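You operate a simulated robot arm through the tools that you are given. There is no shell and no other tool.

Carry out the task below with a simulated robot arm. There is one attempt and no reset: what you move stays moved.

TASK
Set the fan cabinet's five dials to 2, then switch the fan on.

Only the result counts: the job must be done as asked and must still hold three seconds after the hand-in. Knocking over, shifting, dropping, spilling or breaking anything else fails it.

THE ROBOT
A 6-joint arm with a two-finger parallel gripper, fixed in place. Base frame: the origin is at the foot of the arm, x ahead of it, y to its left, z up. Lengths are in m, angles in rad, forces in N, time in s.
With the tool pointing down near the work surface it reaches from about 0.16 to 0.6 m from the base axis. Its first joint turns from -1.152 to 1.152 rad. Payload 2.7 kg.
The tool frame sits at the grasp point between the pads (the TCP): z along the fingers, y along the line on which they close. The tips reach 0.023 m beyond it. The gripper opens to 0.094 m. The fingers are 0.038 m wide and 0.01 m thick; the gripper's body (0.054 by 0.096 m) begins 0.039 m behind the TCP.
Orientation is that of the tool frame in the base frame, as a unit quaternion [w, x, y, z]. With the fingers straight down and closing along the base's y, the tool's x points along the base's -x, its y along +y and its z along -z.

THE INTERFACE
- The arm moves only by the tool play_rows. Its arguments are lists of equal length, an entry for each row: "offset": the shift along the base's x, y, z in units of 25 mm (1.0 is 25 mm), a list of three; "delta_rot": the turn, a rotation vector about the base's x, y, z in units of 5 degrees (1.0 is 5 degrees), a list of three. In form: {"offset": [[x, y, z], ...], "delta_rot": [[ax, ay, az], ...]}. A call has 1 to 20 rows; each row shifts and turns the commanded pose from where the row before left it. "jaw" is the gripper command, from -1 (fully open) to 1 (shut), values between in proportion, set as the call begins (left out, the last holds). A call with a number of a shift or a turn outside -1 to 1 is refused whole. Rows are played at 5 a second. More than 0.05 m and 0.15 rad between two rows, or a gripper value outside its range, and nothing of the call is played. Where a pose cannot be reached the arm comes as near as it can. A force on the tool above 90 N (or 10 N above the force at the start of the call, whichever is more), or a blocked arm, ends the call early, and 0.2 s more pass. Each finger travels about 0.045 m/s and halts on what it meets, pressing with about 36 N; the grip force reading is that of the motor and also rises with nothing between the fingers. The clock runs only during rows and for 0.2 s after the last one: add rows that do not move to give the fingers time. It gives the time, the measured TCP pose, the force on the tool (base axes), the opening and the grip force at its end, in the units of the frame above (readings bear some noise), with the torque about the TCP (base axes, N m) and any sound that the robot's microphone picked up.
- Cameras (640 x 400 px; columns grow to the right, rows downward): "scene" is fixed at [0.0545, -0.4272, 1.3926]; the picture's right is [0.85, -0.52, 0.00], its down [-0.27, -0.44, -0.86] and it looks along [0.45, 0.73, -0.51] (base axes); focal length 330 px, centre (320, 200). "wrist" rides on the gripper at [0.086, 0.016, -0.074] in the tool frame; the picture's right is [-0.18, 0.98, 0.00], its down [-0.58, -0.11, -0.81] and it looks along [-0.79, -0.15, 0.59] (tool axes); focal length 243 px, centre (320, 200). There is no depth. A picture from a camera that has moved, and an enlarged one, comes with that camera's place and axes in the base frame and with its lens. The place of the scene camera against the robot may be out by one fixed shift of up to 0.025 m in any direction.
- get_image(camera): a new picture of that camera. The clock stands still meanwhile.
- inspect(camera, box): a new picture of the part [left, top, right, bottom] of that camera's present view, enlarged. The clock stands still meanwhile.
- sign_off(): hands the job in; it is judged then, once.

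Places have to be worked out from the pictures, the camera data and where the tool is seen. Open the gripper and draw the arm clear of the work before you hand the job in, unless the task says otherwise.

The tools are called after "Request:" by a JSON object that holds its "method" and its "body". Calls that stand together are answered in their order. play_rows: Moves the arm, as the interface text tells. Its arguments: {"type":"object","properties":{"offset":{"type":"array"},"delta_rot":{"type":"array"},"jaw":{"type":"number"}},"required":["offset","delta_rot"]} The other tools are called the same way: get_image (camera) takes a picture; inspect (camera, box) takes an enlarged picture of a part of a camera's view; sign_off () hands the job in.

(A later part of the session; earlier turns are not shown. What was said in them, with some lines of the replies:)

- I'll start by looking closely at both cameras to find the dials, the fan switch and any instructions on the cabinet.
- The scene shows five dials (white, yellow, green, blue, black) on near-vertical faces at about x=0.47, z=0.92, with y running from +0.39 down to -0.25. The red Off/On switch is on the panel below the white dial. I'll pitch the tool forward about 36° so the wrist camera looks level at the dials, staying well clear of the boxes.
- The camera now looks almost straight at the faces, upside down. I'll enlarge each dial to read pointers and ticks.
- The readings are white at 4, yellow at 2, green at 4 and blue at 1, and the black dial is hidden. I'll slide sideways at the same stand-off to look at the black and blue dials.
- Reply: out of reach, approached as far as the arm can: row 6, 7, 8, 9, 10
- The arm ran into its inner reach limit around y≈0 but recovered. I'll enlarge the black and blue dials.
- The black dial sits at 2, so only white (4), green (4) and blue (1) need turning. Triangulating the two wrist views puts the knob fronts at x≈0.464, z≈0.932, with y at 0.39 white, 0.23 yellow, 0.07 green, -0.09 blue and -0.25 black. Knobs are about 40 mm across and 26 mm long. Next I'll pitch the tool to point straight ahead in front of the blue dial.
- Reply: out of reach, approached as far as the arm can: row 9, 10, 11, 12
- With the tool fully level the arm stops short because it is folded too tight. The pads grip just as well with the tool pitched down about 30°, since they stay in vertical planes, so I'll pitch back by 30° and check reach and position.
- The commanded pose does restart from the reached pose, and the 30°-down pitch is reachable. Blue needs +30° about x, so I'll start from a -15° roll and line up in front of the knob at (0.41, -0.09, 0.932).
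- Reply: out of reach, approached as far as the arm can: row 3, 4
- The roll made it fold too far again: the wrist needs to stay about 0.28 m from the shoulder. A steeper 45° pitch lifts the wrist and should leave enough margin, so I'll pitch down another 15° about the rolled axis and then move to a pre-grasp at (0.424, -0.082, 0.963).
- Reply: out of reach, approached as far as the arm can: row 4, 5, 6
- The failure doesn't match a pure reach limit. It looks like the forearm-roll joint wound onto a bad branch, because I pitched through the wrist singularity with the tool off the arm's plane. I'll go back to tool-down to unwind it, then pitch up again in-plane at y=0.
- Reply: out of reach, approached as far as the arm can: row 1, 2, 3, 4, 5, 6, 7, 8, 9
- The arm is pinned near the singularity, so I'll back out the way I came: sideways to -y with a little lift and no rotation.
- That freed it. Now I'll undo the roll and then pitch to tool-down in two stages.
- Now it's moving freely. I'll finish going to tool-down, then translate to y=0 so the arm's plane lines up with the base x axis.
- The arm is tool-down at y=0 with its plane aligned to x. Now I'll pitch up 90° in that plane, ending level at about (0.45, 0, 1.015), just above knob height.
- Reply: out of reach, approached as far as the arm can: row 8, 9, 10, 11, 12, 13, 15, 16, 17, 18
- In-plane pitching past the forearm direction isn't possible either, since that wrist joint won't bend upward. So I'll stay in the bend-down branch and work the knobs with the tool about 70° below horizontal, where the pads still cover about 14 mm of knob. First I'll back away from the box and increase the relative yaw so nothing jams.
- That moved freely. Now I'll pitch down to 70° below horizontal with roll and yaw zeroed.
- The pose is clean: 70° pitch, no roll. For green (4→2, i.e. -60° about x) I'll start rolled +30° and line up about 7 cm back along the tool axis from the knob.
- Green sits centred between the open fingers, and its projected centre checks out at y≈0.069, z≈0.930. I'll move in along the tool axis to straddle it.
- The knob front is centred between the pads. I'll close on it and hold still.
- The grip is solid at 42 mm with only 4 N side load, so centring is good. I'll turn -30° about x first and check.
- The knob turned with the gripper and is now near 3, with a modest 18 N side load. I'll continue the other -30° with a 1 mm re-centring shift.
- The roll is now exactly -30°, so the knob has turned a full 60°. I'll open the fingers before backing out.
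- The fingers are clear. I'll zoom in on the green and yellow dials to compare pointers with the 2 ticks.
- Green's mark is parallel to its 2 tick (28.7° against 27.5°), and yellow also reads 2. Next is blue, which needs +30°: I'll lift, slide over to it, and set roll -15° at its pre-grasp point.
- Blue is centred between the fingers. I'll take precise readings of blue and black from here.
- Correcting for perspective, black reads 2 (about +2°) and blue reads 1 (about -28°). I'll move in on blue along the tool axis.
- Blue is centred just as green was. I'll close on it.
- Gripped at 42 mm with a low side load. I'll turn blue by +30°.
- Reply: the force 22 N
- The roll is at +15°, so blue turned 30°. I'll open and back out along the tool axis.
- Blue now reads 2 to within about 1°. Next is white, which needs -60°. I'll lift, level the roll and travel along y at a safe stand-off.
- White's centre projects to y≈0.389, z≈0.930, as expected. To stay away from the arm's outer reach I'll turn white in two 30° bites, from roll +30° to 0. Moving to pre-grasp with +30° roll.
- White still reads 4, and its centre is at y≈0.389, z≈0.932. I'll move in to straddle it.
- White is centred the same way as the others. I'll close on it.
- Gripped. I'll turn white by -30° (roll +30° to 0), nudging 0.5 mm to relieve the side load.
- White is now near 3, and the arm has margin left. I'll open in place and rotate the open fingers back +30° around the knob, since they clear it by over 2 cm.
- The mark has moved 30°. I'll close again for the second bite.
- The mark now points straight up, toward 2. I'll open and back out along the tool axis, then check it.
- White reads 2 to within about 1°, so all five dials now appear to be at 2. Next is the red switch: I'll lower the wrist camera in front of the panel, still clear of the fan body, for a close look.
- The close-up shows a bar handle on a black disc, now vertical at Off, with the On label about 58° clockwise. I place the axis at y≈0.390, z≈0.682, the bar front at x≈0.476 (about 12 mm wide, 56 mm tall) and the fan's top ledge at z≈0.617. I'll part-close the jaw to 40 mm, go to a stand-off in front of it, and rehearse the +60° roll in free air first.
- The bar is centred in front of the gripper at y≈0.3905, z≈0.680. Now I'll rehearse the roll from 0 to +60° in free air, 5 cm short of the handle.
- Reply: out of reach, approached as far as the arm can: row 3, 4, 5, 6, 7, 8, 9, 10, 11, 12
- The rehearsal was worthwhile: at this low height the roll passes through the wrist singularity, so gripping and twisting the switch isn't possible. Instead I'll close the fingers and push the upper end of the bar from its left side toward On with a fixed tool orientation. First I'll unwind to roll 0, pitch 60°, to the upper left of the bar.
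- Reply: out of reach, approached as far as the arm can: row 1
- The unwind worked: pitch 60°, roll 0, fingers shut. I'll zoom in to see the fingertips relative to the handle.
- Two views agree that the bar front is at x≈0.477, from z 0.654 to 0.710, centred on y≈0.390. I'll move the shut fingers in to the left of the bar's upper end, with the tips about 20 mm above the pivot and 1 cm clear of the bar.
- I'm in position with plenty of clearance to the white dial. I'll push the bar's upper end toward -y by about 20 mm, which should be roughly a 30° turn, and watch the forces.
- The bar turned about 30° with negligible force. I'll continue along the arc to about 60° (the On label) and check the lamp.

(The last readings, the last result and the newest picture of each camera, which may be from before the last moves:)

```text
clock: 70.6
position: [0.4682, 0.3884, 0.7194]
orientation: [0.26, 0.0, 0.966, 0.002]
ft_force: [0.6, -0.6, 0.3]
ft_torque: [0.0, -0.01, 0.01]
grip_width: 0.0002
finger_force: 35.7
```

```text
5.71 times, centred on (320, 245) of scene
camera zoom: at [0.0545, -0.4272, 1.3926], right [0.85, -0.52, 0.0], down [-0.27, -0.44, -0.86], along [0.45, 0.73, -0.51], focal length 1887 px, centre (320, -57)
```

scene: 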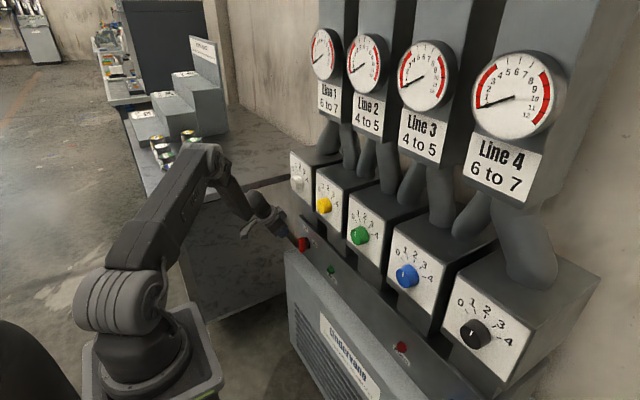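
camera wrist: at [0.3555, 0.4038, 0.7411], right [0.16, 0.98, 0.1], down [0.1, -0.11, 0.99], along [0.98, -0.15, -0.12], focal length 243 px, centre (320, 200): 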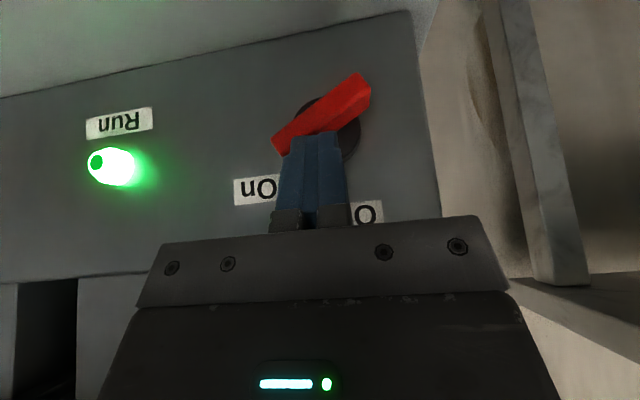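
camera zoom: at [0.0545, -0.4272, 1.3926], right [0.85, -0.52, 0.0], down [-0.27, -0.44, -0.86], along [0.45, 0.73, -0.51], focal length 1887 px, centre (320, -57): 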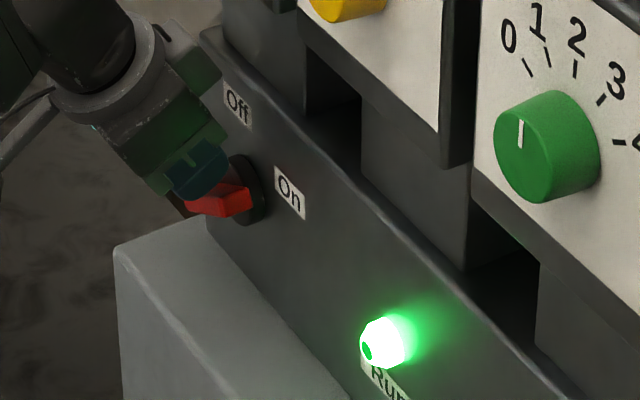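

The Run lamp is lit and the bar points at On with no residual force. I'll lift off up and left, away from the bar, then pull back.

Request:
{"method": "play_rows", "body": {"offset": [[0, 0.3, 0.3], [0, 0.3, 0.3], [-0.8, 0.1, 0.2], [-0.8, 0.1, 0.2], [-0.8, 0, 0.2], [-0.4, 0, 0.2]], "delta_rot": [[0, 0, 0], [0, 0, 0], [0, 0, 0], [0, 0, 0], [0, 0, 0], [0, 0, 0]]}}

Request:
{"method": "get_image", "body": {"camera": "wrist"}}

Request:
{"method": "get_image", "body": {"camera": "scene"}}

```text
clock: 72.0
position: [0.3985, 0.4071, 0.7546]
orientation: [0.259, 0.0, 0.966, 0.002]
ft_force: [-0.4, 0.0, -0.2]
ft_torque: [-0.01, 0.0, -0.01]
grip_width: 0.0001
finger_force: 36.0
```

```text
taken
camera wrist: at [0.2849, 0.4234, 0.7762], right [0.16, 0.98, 0.09], down [0.1, -0.11, 0.99], along [0.98, -0.15, -0.12], focal length 243 px, centre (320, 200)
```

wrist: 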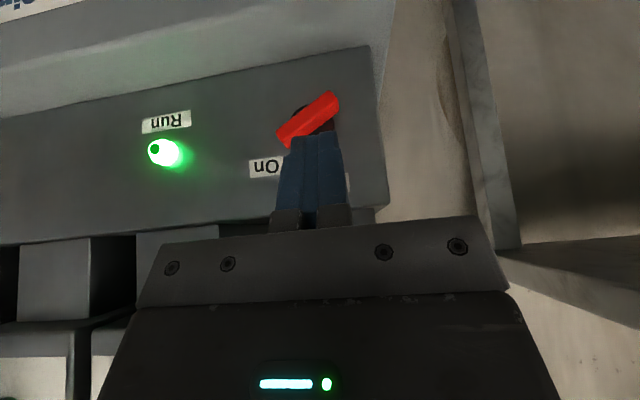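

```text
taken
```

scene: 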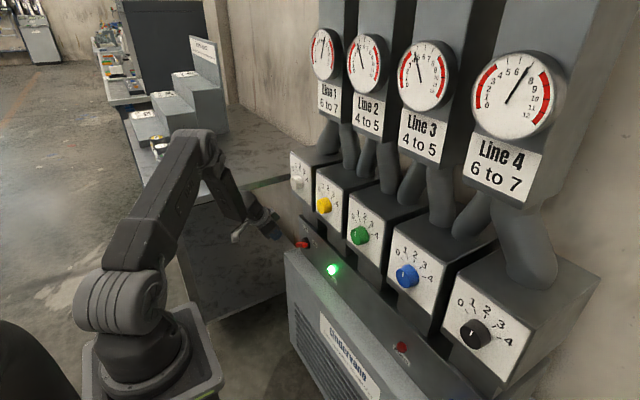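

The Run lamp stays lit, the Alarm lamp is dark and the gauges have risen. I'll open the gripper and draw the arm back and up, clear of the cabinet.

Request:
{"method": "play_rows", "body": {"offset": [[-0.6, 0, 0.2], [-0.6, 0, 0.4], [-0.2, -0.2, 0.8], [0, -0.3, 0.9], [0, -0.3, 0.9], [0, -0.3, 0.9], [0, -0.3, 0.9], [0, -0.3, 0.9], [0, -0.3, 0.9], [0, -0.3, 0.9], [0, -0.3, 0.9], [0, -0.3, 0.9]], "delta_rot": [[0, 0, 0], [0, 0, 0], [0, 0, 0], [0, 0, 0], [0, 0, 0], [0, 0, 0], [0, 0, 0], [0, 0, 0], [0, 0, 0], [0, 0, 0], [0, 0, 0], [0, 0, 0]], "jaw": -1}}

Request:
{"method": "get_image", "body": {"camera": "wrist"}}

Request:
{"method": "get_image", "body": {"camera": "scene"}}

Request:
{"method": "inspect", "body": {"camera": "scene", "box": [280, 140, 440, 240]}}

Request:
{"method": "inspect", "body": {"camera": "scene", "box": [380, 230, 560, 390]}}

Request:
{"method": "inspect", "body": {"camera": "scene", "box": [280, 210, 360, 280]}}

```text
clock: 74.6
position: [0.3636, 0.3358, 0.991]
orientation: [0.258, 0.0, 0.966, 0.002]
ft_force: [-0.3, 0.1, 0.8]
ft_torque: [-0.02, 0.0, 0.03]
grip_width: 0.094
finger_force: 0.0
```

```text
taken
camera wrist: at [0.2509, 0.351, 1.0138], right [0.16, 0.98, 0.09], down [0.1, -0.11, 0.99], along [0.98, -0.15, -0.12], focal length 243 px, centre (320, 200)
```

wrist: 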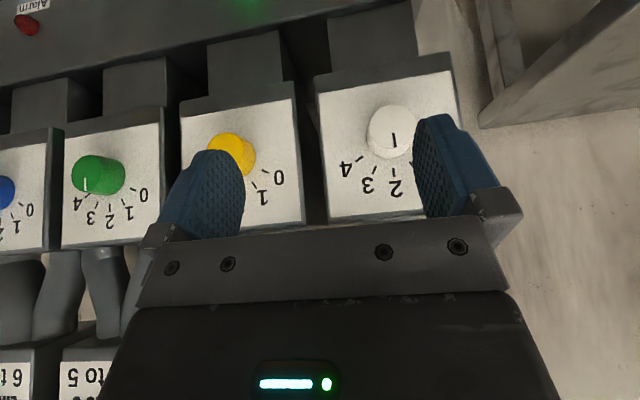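

```text
taken
```

scene: 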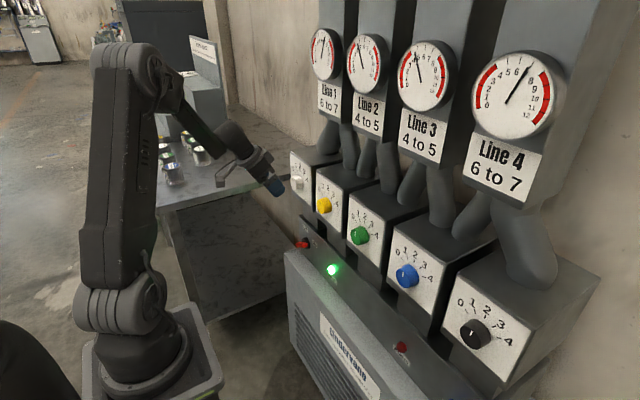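

```text
4.00 times, centred on (360, 190) of scene
camera zoom: at [0.0545, -0.4272, 1.3926], right [0.85, -0.52, 0.0], down [-0.27, -0.44, -0.86], along [0.45, 0.73, -0.51], focal length 1321 px, centre (160, 240)
```

zoom: 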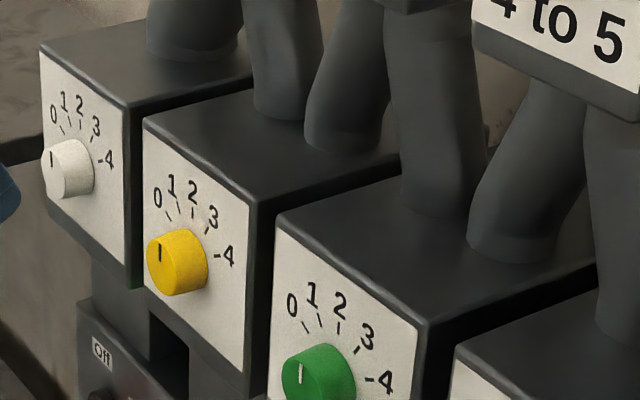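

```text
2.50 times, centred on (470, 310) of scene
camera zoom: at [0.0545, -0.4272, 1.3926], right [0.85, -0.52, 0.0], down [-0.27, -0.44, -0.86], along [0.45, 0.73, -0.51], focal length 826 px, centre (-55, -75)
```

zoom: 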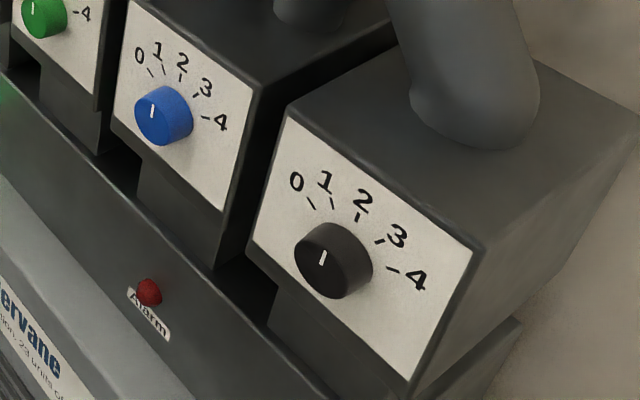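

```text
5.71 times, centred on (320, 245) of scene
camera zoom: at [0.0545, -0.4272, 1.3926], right [0.85, -0.52, 0.0], down [-0.27, -0.44, -0.86], along [0.45, 0.73, -0.51], focal length 1887 px, centre (320, -57)
```

zoom: 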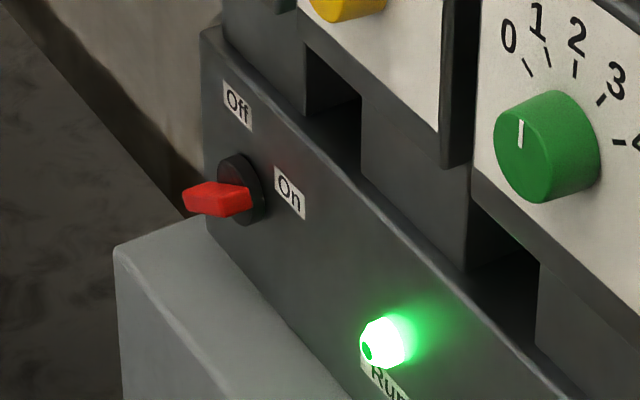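

All marks read 2, the switch is at On and the Run lamp is lit. I'll wait about 4 s with no motion, to make sure it holds and no alarm trips, then look again.

Request:
{"method": "play_rows", "body": {"offset": [[0, 0, 0], [0, 0, 0], [0, 0, 0], [0, 0, 0], [0, 0, 0], [0, 0, 0], [0, 0, 0], [0, 0, 0], [0, 0, 0], [0, 0, 0], [0, 0, 0], [0, 0, 0], [0, 0, 0], [0, 0, 0], [0, 0, 0], [0, 0, 0], [0, 0, 0], [0, 0, 0], [0, 0, 0], [0, 0, 0]], "delta_rot": [[0, 0, 0], [0, 0, 0], [0, 0, 0], [0, 0, 0], [0, 0, 0], [0, 0, 0], [0, 0, 0], [0, 0, 0], [0, 0, 0], [0, 0, 0], [0, 0, 0], [0, 0, 0], [0, 0, 0], [0, 0, 0], [0, 0, 0], [0, 0, 0], [0, 0, 0], [0, 0, 0], [0, 0, 0], [0, 0, 0]]}}

Request:
{"method": "get_image", "body": {"camera": "scene"}}

Request:
{"method": "inspect", "body": {"camera": "scene", "box": [440, 290, 520, 350]}}

Request:
{"method": "inspect", "body": {"camera": "scene", "box": [300, 20, 460, 140]}}

Request:
{"method": "inspect", "body": {"camera": "wrist", "box": [310, 80, 430, 220]}}

```text
clock: 78.8
position: [0.3633, 0.3359, 0.9915]
orientation: [0.259, 0.0, 0.966, 0.001]
ft_force: [0.6, 0.6, -0.7]
ft_torque: [0.02, -0.01, 0.0]
grip_width: 0.0939
finger_force: 0.0
```

```text
taken
```

scene: 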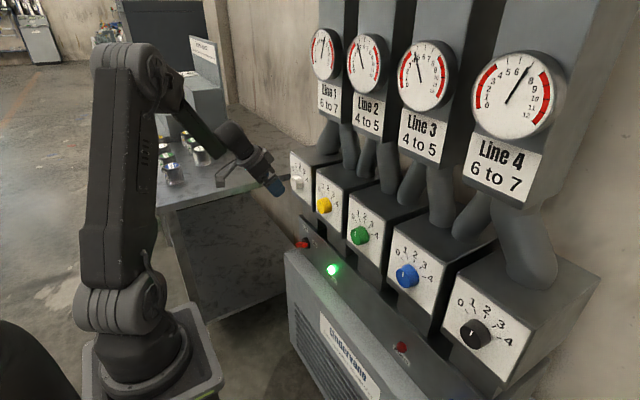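

```text
6.67 times, centred on (480, 320) of scene
camera zoom: at [0.0545, -0.4272, 1.3926], right [0.85, -0.52, 0.0], down [-0.27, -0.44, -0.86], along [0.45, 0.73, -0.51], focal length 2202 px, centre (-747, -600)
```

zoom: 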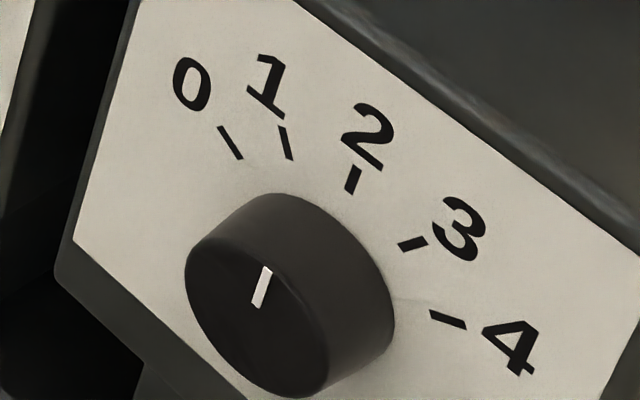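

```text
3.33 times, centred on (380, 80) of scene
camera zoom: at [0.0545, -0.4272, 1.3926], right [0.85, -0.52, 0.0], down [-0.27, -0.44, -0.86], along [0.45, 0.73, -0.51], focal length 1101 px, centre (120, 600)
```

zoom: 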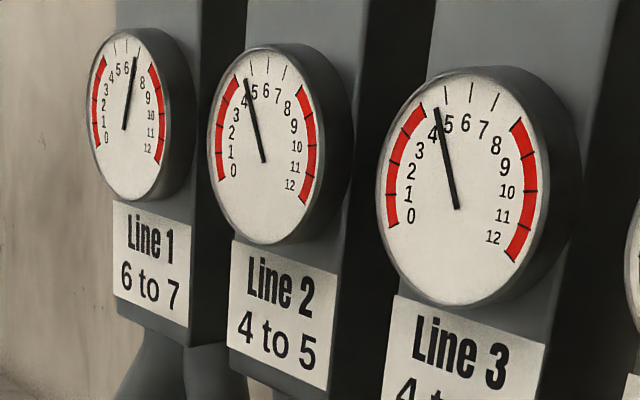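

```text
2.86 times, centred on (370, 150) of wrist
camera zoom: at [0.251, 0.3512, 1.0135], right [0.16, 0.98, 0.09], down [0.1, -0.11, 0.99], along [0.98, -0.15, -0.12], focal length 693 px, centre (177, 343)
```

zoom: 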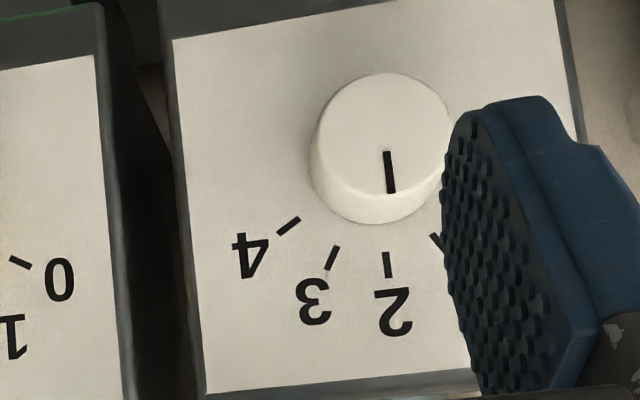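

After more than 4 s everything still holds. All five dials read 2 (black within about 2°), the switch is at On, the Run lamp is lit, the Alarm lamp is dark and the readable line gauges sit in their bands. The gripper is open and clear of the cabinet, so I'm handing in.

Request:
{"method": "sign_off", "body": {}}

```text
The job is handed in.
```

The fan is on and all five dials are set to 2. I handed the job in after watching the state hold for about 4 seconds.

- **Dials:** White and green started at 4 and blue at 1, so I turned those three. Yellow and black were already at 2, so I left them alone. In the camera views every pointer lines up with its 2 mark to within about 2°.
- **Switch:** Gripping and twisting it was out of the arm's reach, so I pushed the bar over to On with closed fingers. The Run lamp lit and the Alarm lamp stayed dark.
- **Gauges:** Lines 1 to 3 settled inside their labelled ranges. I did not check line 4 closely.
- **Arm:** The gripper is open and pulled back clear of the cabinet. Nothing else was knocked or moved.
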